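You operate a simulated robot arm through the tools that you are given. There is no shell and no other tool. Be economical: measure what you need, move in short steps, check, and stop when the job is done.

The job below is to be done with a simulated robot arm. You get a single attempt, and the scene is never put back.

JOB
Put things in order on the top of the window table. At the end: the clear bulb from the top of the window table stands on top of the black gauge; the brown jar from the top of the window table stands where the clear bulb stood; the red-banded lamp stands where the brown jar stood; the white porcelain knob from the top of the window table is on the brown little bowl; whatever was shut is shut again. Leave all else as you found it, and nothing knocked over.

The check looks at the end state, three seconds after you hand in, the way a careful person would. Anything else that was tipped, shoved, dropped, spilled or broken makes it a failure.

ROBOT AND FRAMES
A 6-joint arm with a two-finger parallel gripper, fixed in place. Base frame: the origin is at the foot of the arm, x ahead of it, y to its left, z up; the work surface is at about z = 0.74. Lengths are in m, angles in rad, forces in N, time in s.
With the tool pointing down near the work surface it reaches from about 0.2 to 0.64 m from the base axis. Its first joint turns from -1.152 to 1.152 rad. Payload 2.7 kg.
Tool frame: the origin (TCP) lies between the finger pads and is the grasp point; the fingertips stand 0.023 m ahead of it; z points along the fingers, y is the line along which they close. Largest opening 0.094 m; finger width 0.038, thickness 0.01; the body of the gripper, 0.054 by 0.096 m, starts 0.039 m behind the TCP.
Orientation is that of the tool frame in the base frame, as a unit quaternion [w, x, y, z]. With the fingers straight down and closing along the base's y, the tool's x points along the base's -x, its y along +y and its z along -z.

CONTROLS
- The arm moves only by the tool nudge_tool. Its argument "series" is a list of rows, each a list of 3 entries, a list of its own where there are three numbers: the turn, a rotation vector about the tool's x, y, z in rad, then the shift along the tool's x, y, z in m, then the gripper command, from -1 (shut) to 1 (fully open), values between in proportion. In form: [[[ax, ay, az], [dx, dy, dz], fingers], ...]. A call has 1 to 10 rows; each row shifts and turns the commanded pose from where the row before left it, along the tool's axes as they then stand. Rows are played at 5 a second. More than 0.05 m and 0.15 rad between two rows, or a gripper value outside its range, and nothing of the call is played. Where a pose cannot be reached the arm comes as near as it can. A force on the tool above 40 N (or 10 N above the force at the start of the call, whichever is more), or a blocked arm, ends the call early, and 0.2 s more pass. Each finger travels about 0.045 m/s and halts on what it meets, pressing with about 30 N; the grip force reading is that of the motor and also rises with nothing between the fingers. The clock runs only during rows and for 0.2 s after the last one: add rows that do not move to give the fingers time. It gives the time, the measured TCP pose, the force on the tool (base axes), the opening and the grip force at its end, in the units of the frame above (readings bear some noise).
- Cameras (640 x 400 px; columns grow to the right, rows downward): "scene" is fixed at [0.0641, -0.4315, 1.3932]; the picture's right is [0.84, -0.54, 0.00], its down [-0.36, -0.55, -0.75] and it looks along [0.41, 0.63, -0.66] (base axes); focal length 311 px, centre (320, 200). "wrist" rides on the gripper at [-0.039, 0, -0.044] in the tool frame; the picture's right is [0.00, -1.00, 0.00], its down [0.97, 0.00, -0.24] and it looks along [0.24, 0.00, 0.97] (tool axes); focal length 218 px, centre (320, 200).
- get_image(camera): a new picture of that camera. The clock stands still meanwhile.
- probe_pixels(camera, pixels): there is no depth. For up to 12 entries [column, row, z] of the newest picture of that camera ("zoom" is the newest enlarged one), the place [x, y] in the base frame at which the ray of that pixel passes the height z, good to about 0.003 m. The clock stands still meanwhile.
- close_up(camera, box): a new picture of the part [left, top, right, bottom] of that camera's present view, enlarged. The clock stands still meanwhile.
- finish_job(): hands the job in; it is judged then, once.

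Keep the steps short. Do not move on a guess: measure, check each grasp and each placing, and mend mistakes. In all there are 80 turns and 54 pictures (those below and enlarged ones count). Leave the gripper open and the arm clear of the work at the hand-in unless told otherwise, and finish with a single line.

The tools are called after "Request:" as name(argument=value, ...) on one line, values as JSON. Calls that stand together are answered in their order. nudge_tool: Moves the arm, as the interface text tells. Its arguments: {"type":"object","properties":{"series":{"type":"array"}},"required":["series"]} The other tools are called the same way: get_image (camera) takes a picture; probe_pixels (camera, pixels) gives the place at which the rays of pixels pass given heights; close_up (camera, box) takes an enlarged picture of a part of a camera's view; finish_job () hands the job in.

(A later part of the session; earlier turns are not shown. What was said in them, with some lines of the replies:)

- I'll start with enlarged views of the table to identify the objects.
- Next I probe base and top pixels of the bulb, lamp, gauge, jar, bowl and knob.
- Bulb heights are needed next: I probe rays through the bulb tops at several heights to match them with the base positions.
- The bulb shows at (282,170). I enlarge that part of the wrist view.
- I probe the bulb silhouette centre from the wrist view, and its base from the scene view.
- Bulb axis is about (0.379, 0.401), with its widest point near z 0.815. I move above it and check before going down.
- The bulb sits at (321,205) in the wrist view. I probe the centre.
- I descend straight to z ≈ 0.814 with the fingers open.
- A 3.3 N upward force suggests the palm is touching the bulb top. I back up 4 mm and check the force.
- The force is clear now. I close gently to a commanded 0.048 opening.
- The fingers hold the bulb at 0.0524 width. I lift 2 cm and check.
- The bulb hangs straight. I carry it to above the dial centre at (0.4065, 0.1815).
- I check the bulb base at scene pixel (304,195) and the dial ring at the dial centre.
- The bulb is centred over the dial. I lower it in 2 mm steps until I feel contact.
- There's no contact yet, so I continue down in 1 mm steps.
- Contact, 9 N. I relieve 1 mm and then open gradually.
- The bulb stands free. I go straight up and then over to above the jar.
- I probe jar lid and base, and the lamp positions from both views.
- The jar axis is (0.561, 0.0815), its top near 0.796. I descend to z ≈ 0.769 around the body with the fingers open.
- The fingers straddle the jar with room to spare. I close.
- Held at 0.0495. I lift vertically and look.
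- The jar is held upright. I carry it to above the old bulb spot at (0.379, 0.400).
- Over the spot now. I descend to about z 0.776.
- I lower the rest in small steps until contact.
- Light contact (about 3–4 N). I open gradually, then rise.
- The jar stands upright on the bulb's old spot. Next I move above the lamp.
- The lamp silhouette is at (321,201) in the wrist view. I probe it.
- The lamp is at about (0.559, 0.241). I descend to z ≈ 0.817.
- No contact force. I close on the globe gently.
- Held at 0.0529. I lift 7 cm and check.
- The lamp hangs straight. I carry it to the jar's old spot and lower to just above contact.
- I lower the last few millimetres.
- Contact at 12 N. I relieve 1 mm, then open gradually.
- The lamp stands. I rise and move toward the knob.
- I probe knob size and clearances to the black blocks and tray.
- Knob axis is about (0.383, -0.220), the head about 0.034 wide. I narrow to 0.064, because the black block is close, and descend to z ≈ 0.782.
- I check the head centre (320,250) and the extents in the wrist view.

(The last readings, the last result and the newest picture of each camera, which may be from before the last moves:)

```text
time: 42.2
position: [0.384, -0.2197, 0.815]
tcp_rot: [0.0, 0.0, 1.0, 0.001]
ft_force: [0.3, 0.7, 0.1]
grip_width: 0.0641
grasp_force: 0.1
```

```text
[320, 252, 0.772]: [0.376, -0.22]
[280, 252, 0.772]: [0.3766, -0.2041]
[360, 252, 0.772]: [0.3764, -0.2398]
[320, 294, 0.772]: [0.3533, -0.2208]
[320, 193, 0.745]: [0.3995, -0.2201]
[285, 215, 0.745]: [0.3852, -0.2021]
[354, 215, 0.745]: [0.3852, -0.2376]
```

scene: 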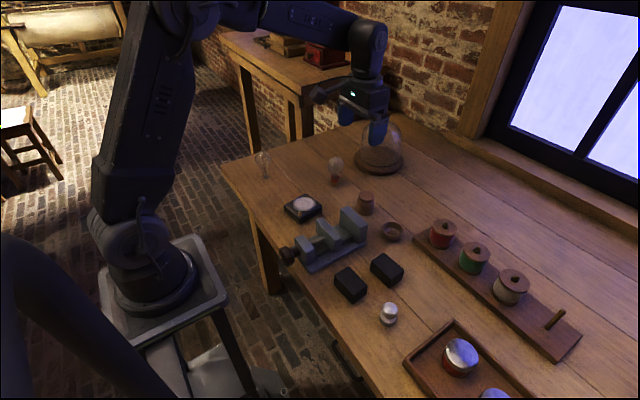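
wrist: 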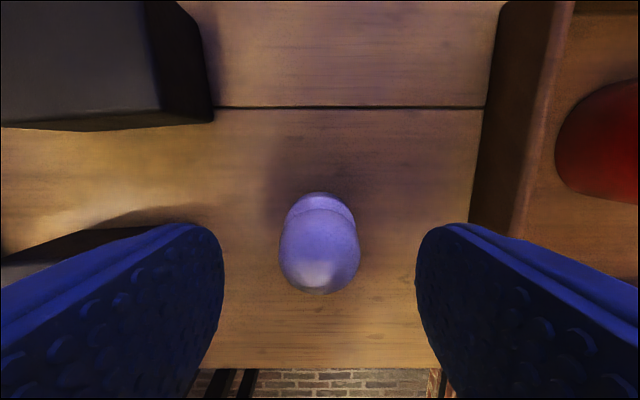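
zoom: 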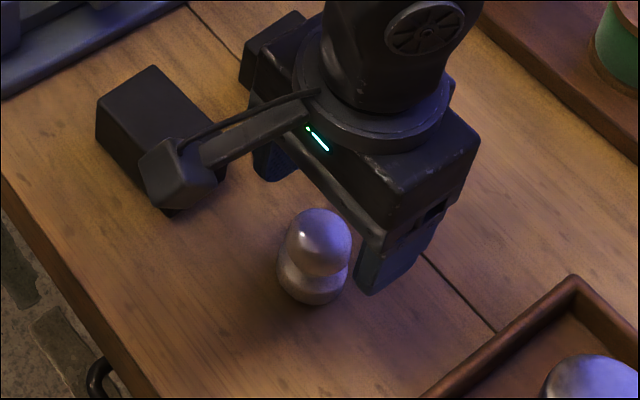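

The centre x is about 0.381. I shift 3 mm, descend 33 mm and close on the head.

Request:
nudge_tool(series=[[[0, 0, 0], [0.003, 0, 0.015], 0.36], [[0, 0, 0], [0, 0, 0.018], 0.36], [[0, 0, 0], [0, 0, 0], 0.36]])

Request:
get_image(camera="wrist")

```text
time: 43.0
position: [0.3807, -0.2204, 0.7842]
tcp_rot: [0.0, 0.0, 1.0, 0.001]
ft_force: [0.0, -0.1, 0.4]
grip_width: 0.0641
grasp_force: 0.0
```

```text
18 pictures are left
```

wrist: 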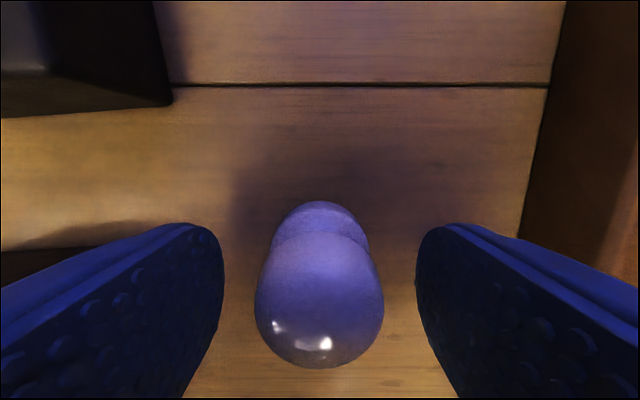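

Centred. I close.

Request:
nudge_tool(series=[[[0, 0, 0], [0, 0, 0], 0], [[0, 0, 0], [0, 0, 0], -0.3], [[0, 0, 0], [0, 0, 0], -0.4], [[0, 0, 0], [0, 0, 0], -0.4]])

```text
time: 44.0
position: [0.3811, -0.2194, 0.7845]
tcp_rot: [0.001, 0.0, 1.0, 0.0]
ft_force: [0.5, 0.8, 0.5]
grip_width: 0.0336
grasp_force: 30.2
```

Held at 0.0336. I lift and check.

Request:
nudge_tool(series=[[[0, 0, 0], [0, 0, -0.01], -0.4], [[0, 0, 0], [0, 0, -0.03], -0.4], [[0, 0, 0], [0, 0, -0.04], -0.4], [[0, 0, 0], [0, 0, -0.04], -0.4], [[0, 0, 0], [0, 0, 0], -0.4]])

Request:
close_up(camera="scene", box=[310, 180, 470, 340])

Request:
get_image(camera="wrist")

```text
time: 45.2
position: [0.3821, -0.2192, 0.9045]
tcp_rot: [0.0, 0.0, 1.0, -0.001]
ft_force: [0.6, -1.4, -1.0]
grip_width: 0.0338
grasp_force: 30.3
```

```text
2.50 times, centred on (390, 260) of scene
```

zoom: 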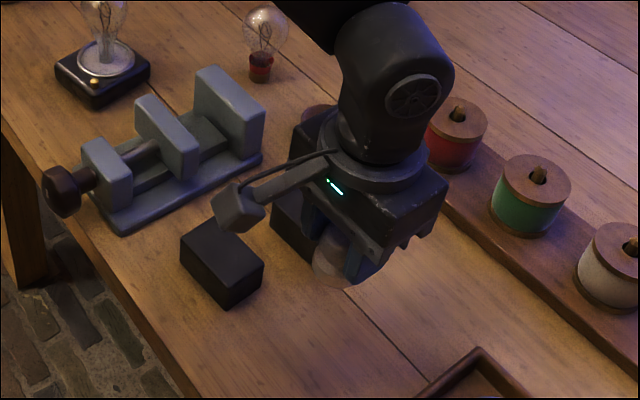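

```text
16 pictures are left
```

wrist: 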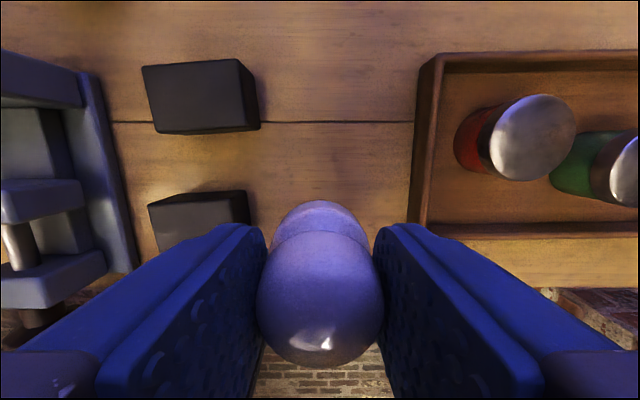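

Held upright. I move to above the bowl at (0.561, -0.0385), staying high, and look.

Request:
nudge_tool(series=[[[0, 0, 0], [-0.03, 0.03, 0], -0.4], [[0, 0, 0], [-0.03, 0.03, 0], -0.4], [[0, 0, 0], [-0.03, 0.03, 0], -0.4], [[0, 0, 0], [-0.03, 0.03, 0], -0.4], [[0, 0, 0], [-0.03, 0.03, 0], -0.4], [[0, 0, 0], [-0.029, 0.031, 0], -0.4], [[0, 0, 0], [0, 0, 0.03], -0.4], [[0, 0, 0], [0, 0, 0], -0.4]])

Request:
get_image(camera="wrist")

Request:
close_up(camera="scene", box=[340, 170, 460, 270])

```text
time: 47.0
position: [0.56, -0.0391, 0.8742]
tcp_rot: [0.0, 0.001, 1.0, 0.0]
ft_force: [0.0, 0.3, -1.1]
grip_width: 0.0336
grasp_force: 30.0
```

```text
15 pictures are left
```

wrist: 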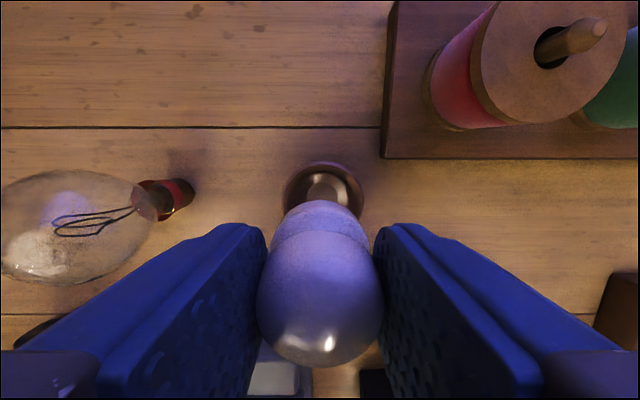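

```text
4.00 times, centred on (400, 220) of scene
```

zoom: 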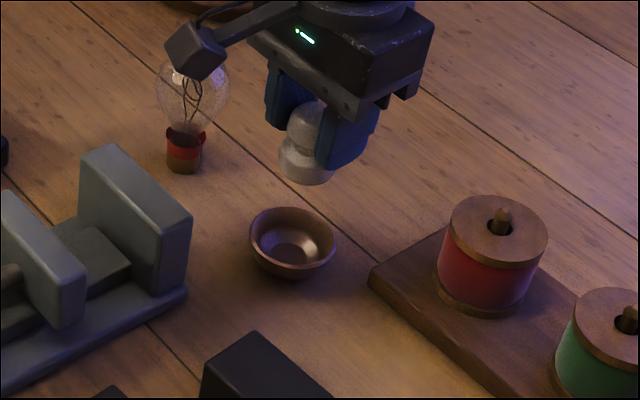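

I probe the bowl rim and floor, the knob's base disc, and the spool board edge.

Request:
probe_pixels(camera="zoom", pixels=[[293, 238, 0.76], [293, 238, 0.765], [293, 238, 0.755], [249, 238, 0.762], [337, 238, 0.762], [293, 250, 0.745], [290, 279, 0.74], [305, 165, 0.835], [498, 225, 0.8], [440, 225, 0.795]])

Request:
probe_pixels(camera="wrist", pixels=[[284, 192, 0.762], [366, 192, 0.762], [324, 162, 0.762], [328, 186, 0.745], [325, 195, 0.76], [383, 155, 0.755], [430, 120, 0.76], [474, 80, 0.8]])

```text
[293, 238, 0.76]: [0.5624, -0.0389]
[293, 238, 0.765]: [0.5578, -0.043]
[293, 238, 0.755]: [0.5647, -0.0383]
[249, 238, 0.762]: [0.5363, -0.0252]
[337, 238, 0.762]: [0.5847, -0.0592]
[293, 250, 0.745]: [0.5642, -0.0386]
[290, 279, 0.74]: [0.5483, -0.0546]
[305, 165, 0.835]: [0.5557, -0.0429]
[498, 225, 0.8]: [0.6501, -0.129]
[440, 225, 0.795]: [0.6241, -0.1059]
```

```text
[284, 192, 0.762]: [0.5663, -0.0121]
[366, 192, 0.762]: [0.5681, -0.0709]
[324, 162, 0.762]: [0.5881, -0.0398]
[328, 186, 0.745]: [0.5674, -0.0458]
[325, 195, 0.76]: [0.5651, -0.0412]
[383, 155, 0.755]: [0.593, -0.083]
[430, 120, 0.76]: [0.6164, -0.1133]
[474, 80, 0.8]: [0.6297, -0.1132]
```

Bowl centre is about (0.561, -0.0415). I shift -2 mm in y and descend to just above the rim.

Request:
nudge_tool(series=[[[0, 0, 0], [-0.001, -0.002, 0.02], -0.4], [[0, 0, 0], [0, 0, 0.02], -0.4], [[0, 0, 0], [0, 0, 0.018], -0.4], [[0, 0, 0], [0, 0, 0], -0.4]])

Request:
close_up(camera="scene", box=[360, 195, 430, 255])

Request:
get_image(camera="wrist")

```text
time: 48.0
position: [0.5638, -0.0404, 0.8164]
tcp_rot: [0.001, 0.0, 1.0, 0.001]
ft_force: [-0.4, -0.2, 0.1]
grip_width: 0.0336
grasp_force: 30.3
```

```text
6.67 times, centred on (395, 225) of scene
```

zoom: 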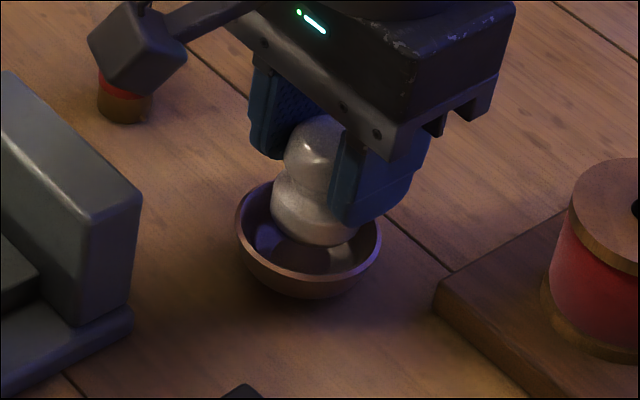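

```text
12 pictures are left
```

wrist: 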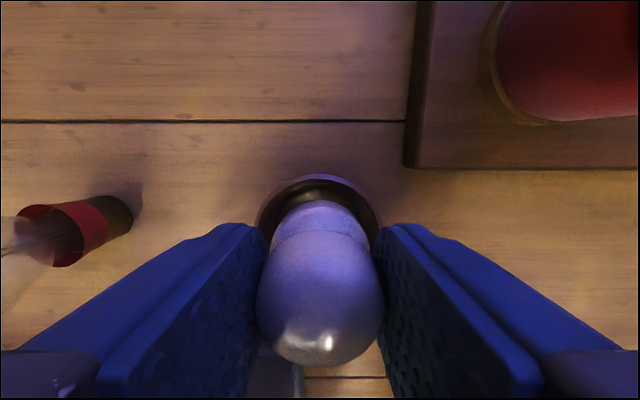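

The knob is centred in y and about 2 mm too far in x. I correct it and lower in steps.

Request:
nudge_tool(series=[[[0, 0, 0], [0.0015, 0, 0.004], -0.4], [[0, 0, 0], [0, 0, 0.004], -0.4], [[0, 0, 0], [0, 0, 0.003], -0.4], [[0, 0, 0], [0, 0, 0.002], -0.4], [[0, 0, 0], [0, 0, 0], -0.4]])

```text
time: 49.2
position: [0.5604, -0.0422, 0.8042]
tcp_rot: [-0.001, 0.0, 1.0, 0.0]
ft_force: [0.7, 0.1, -0.3]
grip_width: 0.0336
grasp_force: 30.0
```

Request:
nudge_tool(series=[[[0, 0, 0], [0, 0, 0.002], -0.4], [[0, 0, 0], [0, 0, 0.002], -0.4], [[0, 0, 0], [0, 0, 0.001], -0.4], [[0, 0, 0], [0, 0, 0], -0.4]])

```text
time: 50.2
position: [0.5609, -0.0425, 0.7981]
tcp_rot: [0.0, 0.0, 1.0, 0.0]
ft_force: [0.8, -0.1, -0.5]
grip_width: 0.0339
grasp_force: 30.1
```

Request:
nudge_tool(series=[[[0, 0, 0], [0, 0, 0.001], -0.4], [[0, 0, 0], [0, 0, 0.001], -0.4], [[0, 0, 0], [0, 0, 0.001], -0.4], [[0, 0, 0], [0, 0, 0], -0.4]])

Request:
close_up(camera="scene", box=[360, 195, 430, 255])

```text
time: 51.2
position: [0.5602, -0.0407, 0.7959]
tcp_rot: [-0.001, 0.0, 1.0, 0.001]
ft_force: [0.0, -0.1, -1.0]
grip_width: 0.0338
grasp_force: 30.5
```

```text
6.67 times, centred on (395, 225) of scene
```

zoom: 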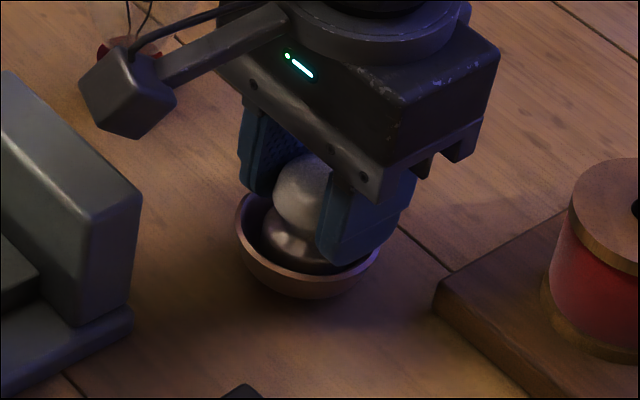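

The knob is inside the bowl but not yet touching. I go on in 1 mm steps.

Request:
nudge_tool(series=[[[0, 0, 0], [0, 0, 0.001], -0.4], [[0, 0, 0], [0, 0, 0.001], -0.4], [[0, 0, 0], [0, 0, 0], -0.4]])

```text
time: 52.0
position: [0.5603, -0.0403, 0.7933]
tcp_rot: [-0.001, 0.0, 1.0, -0.001]
ft_force: [0.2, 0.7, 0.0]
grip_width: 0.0337
grasp_force: 29.8
```

Request:
nudge_tool(series=[[[0, 0, 0], [0, 0, 0.001], -0.4], [[0, 0, 0], [0, 0, 0.001], -0.4], [[0, 0, 0], [0, 0, 0], -0.4]])

```text
time: 52.8
position: [0.5605, -0.0421, 0.7916]
tcp_rot: [-0.001, 0.0, 1.0, 0.0]
ft_force: [-1.6, 1.4, 3.7]
grip_width: 0.0334
grasp_force: 29.7
```

Light contact (3.7 N). I open gradually to 0.064 so as not to near the spool, then look.

Request:
nudge_tool(series=[[[0, 0, 0], [0, 0, 0], -0.26], [[0, 0, 0], [0, 0, 0], -0.15], [[0, 0, 0], [0, 0, 0], 0.1], [[0, 0, 0], [0, 0, 0], 0.36], [[0, 0, 0], [0, 0, 0], 0.36]])

Request:
close_up(camera="scene", box=[360, 195, 430, 255])

```text
time: 54.0
position: [0.5598, -0.0415, 0.7911]
tcp_rot: [0.0, -0.001, 1.0, 0.0]
ft_force: [-0.1, -0.2, -0.1]
grip_width: 0.0639
grasp_force: 0.0
```

```text
6.67 times, centred on (395, 225) of scene
```

zoom: 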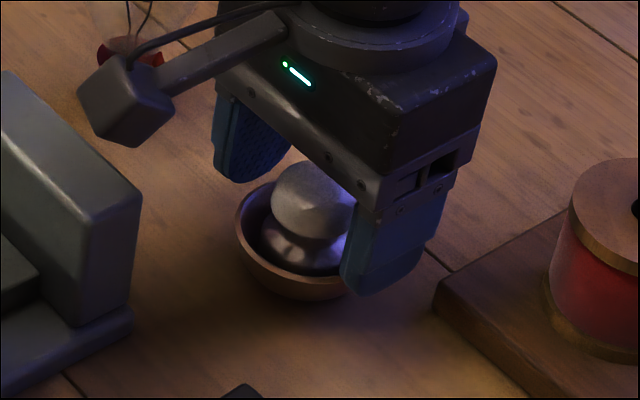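

The knob sits upright in the bowl. I rise straight up, clear the work and review everything.

Request:
nudge_tool(series=[[[0, 0, 0], [0, 0, -0.03], 0.36], [[0, 0, 0], [0, 0, -0.05], 0.6], [[0, 0, 0], [0, 0, -0.05], 1], [[0, 0, 0], [0, 0, -0.05], 1], [[0, 0, 0], [0, 0, -0.05], 1], [[0, 0, 0], [0.04, 0, -0.02], 1], [[0, 0, 0], [0.04, 0, 0], 1], [[0, 0, 0], [0, 0, 0], 1]])

Request:
get_image(camera="scene")

Request:
close_up(camera="scene", box=[225, 130, 425, 255])

Request:
get_image(camera="wrist")

```text
time: 55.8
position: [0.4787, -0.0401, 1.0406]
tcp_rot: [0.0, -0.001, 1.0, 0.001]
ft_force: [0.6, 0.8, 0.0]
grip_width: 0.094
grasp_force: 0.0
```

```text
9 pictures are left
```

scene: 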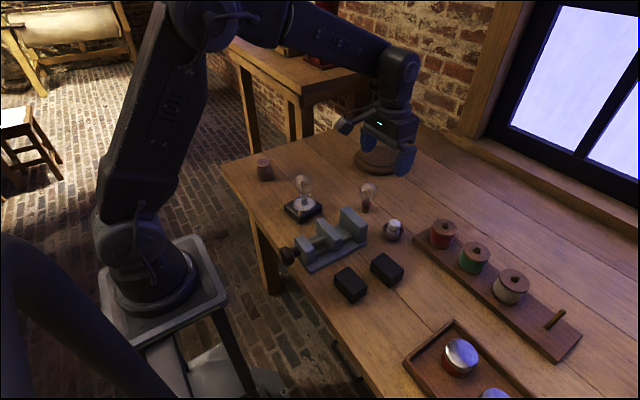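

```text
3.20 times, centred on (325, 192) of scene
```

zoom: 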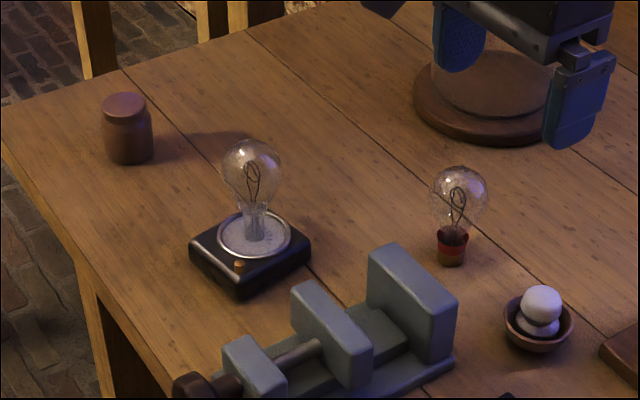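

```text
7 pictures are left
```

wrist: 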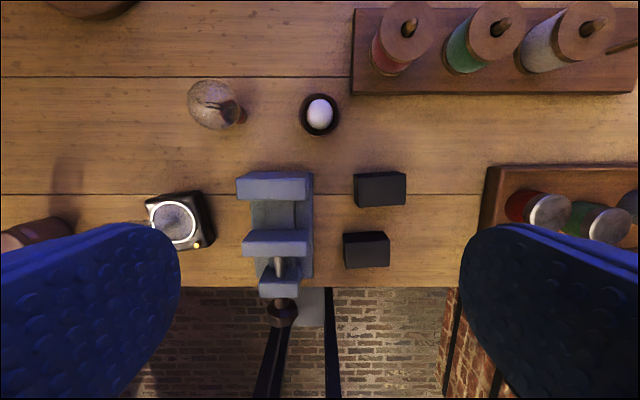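

Everything looks in place. One close look to see that the knob sits level in the bowl.

Request:
close_up(camera="scene", box=[365, 205, 421, 250])

Request:
close_up(camera="wrist", box=[280, 80, 360, 150])

```text
8.89 times, centred on (393, 228) of scene
```

zoom: 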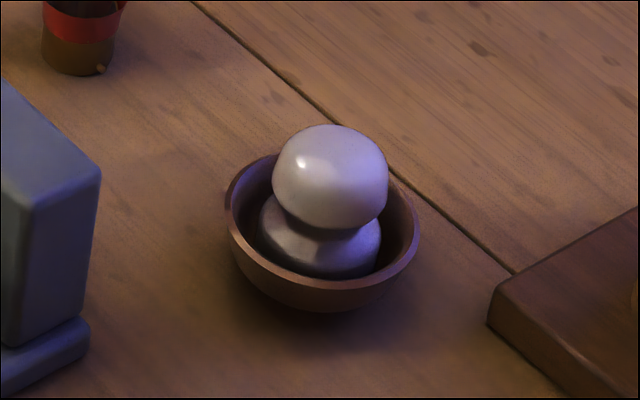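

```text
5.71 times, centred on (320, 115) of wrist
```

zoom: 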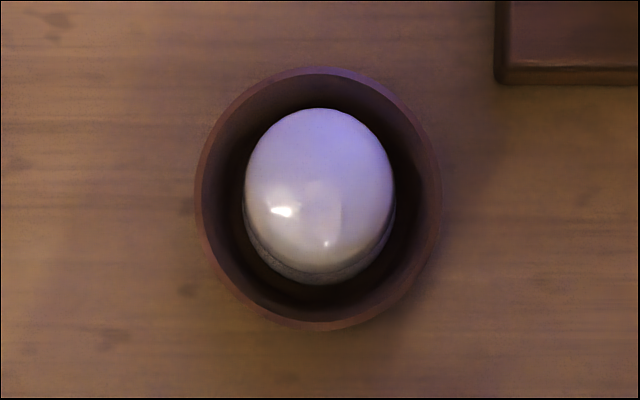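

The knob rests level in the bowl, the gripper is open and the arm is clear. I hand in.

Request:
finish_job()

```text
The job is handed in.
```

Handed in: the bulb stands on the gauge, the jar on the bulb's old spot, the lamp on the jar's old spot and the knob in the bowl; I opened nothing, the jar kept its lid, and in the last pictures nothing was knocked over.
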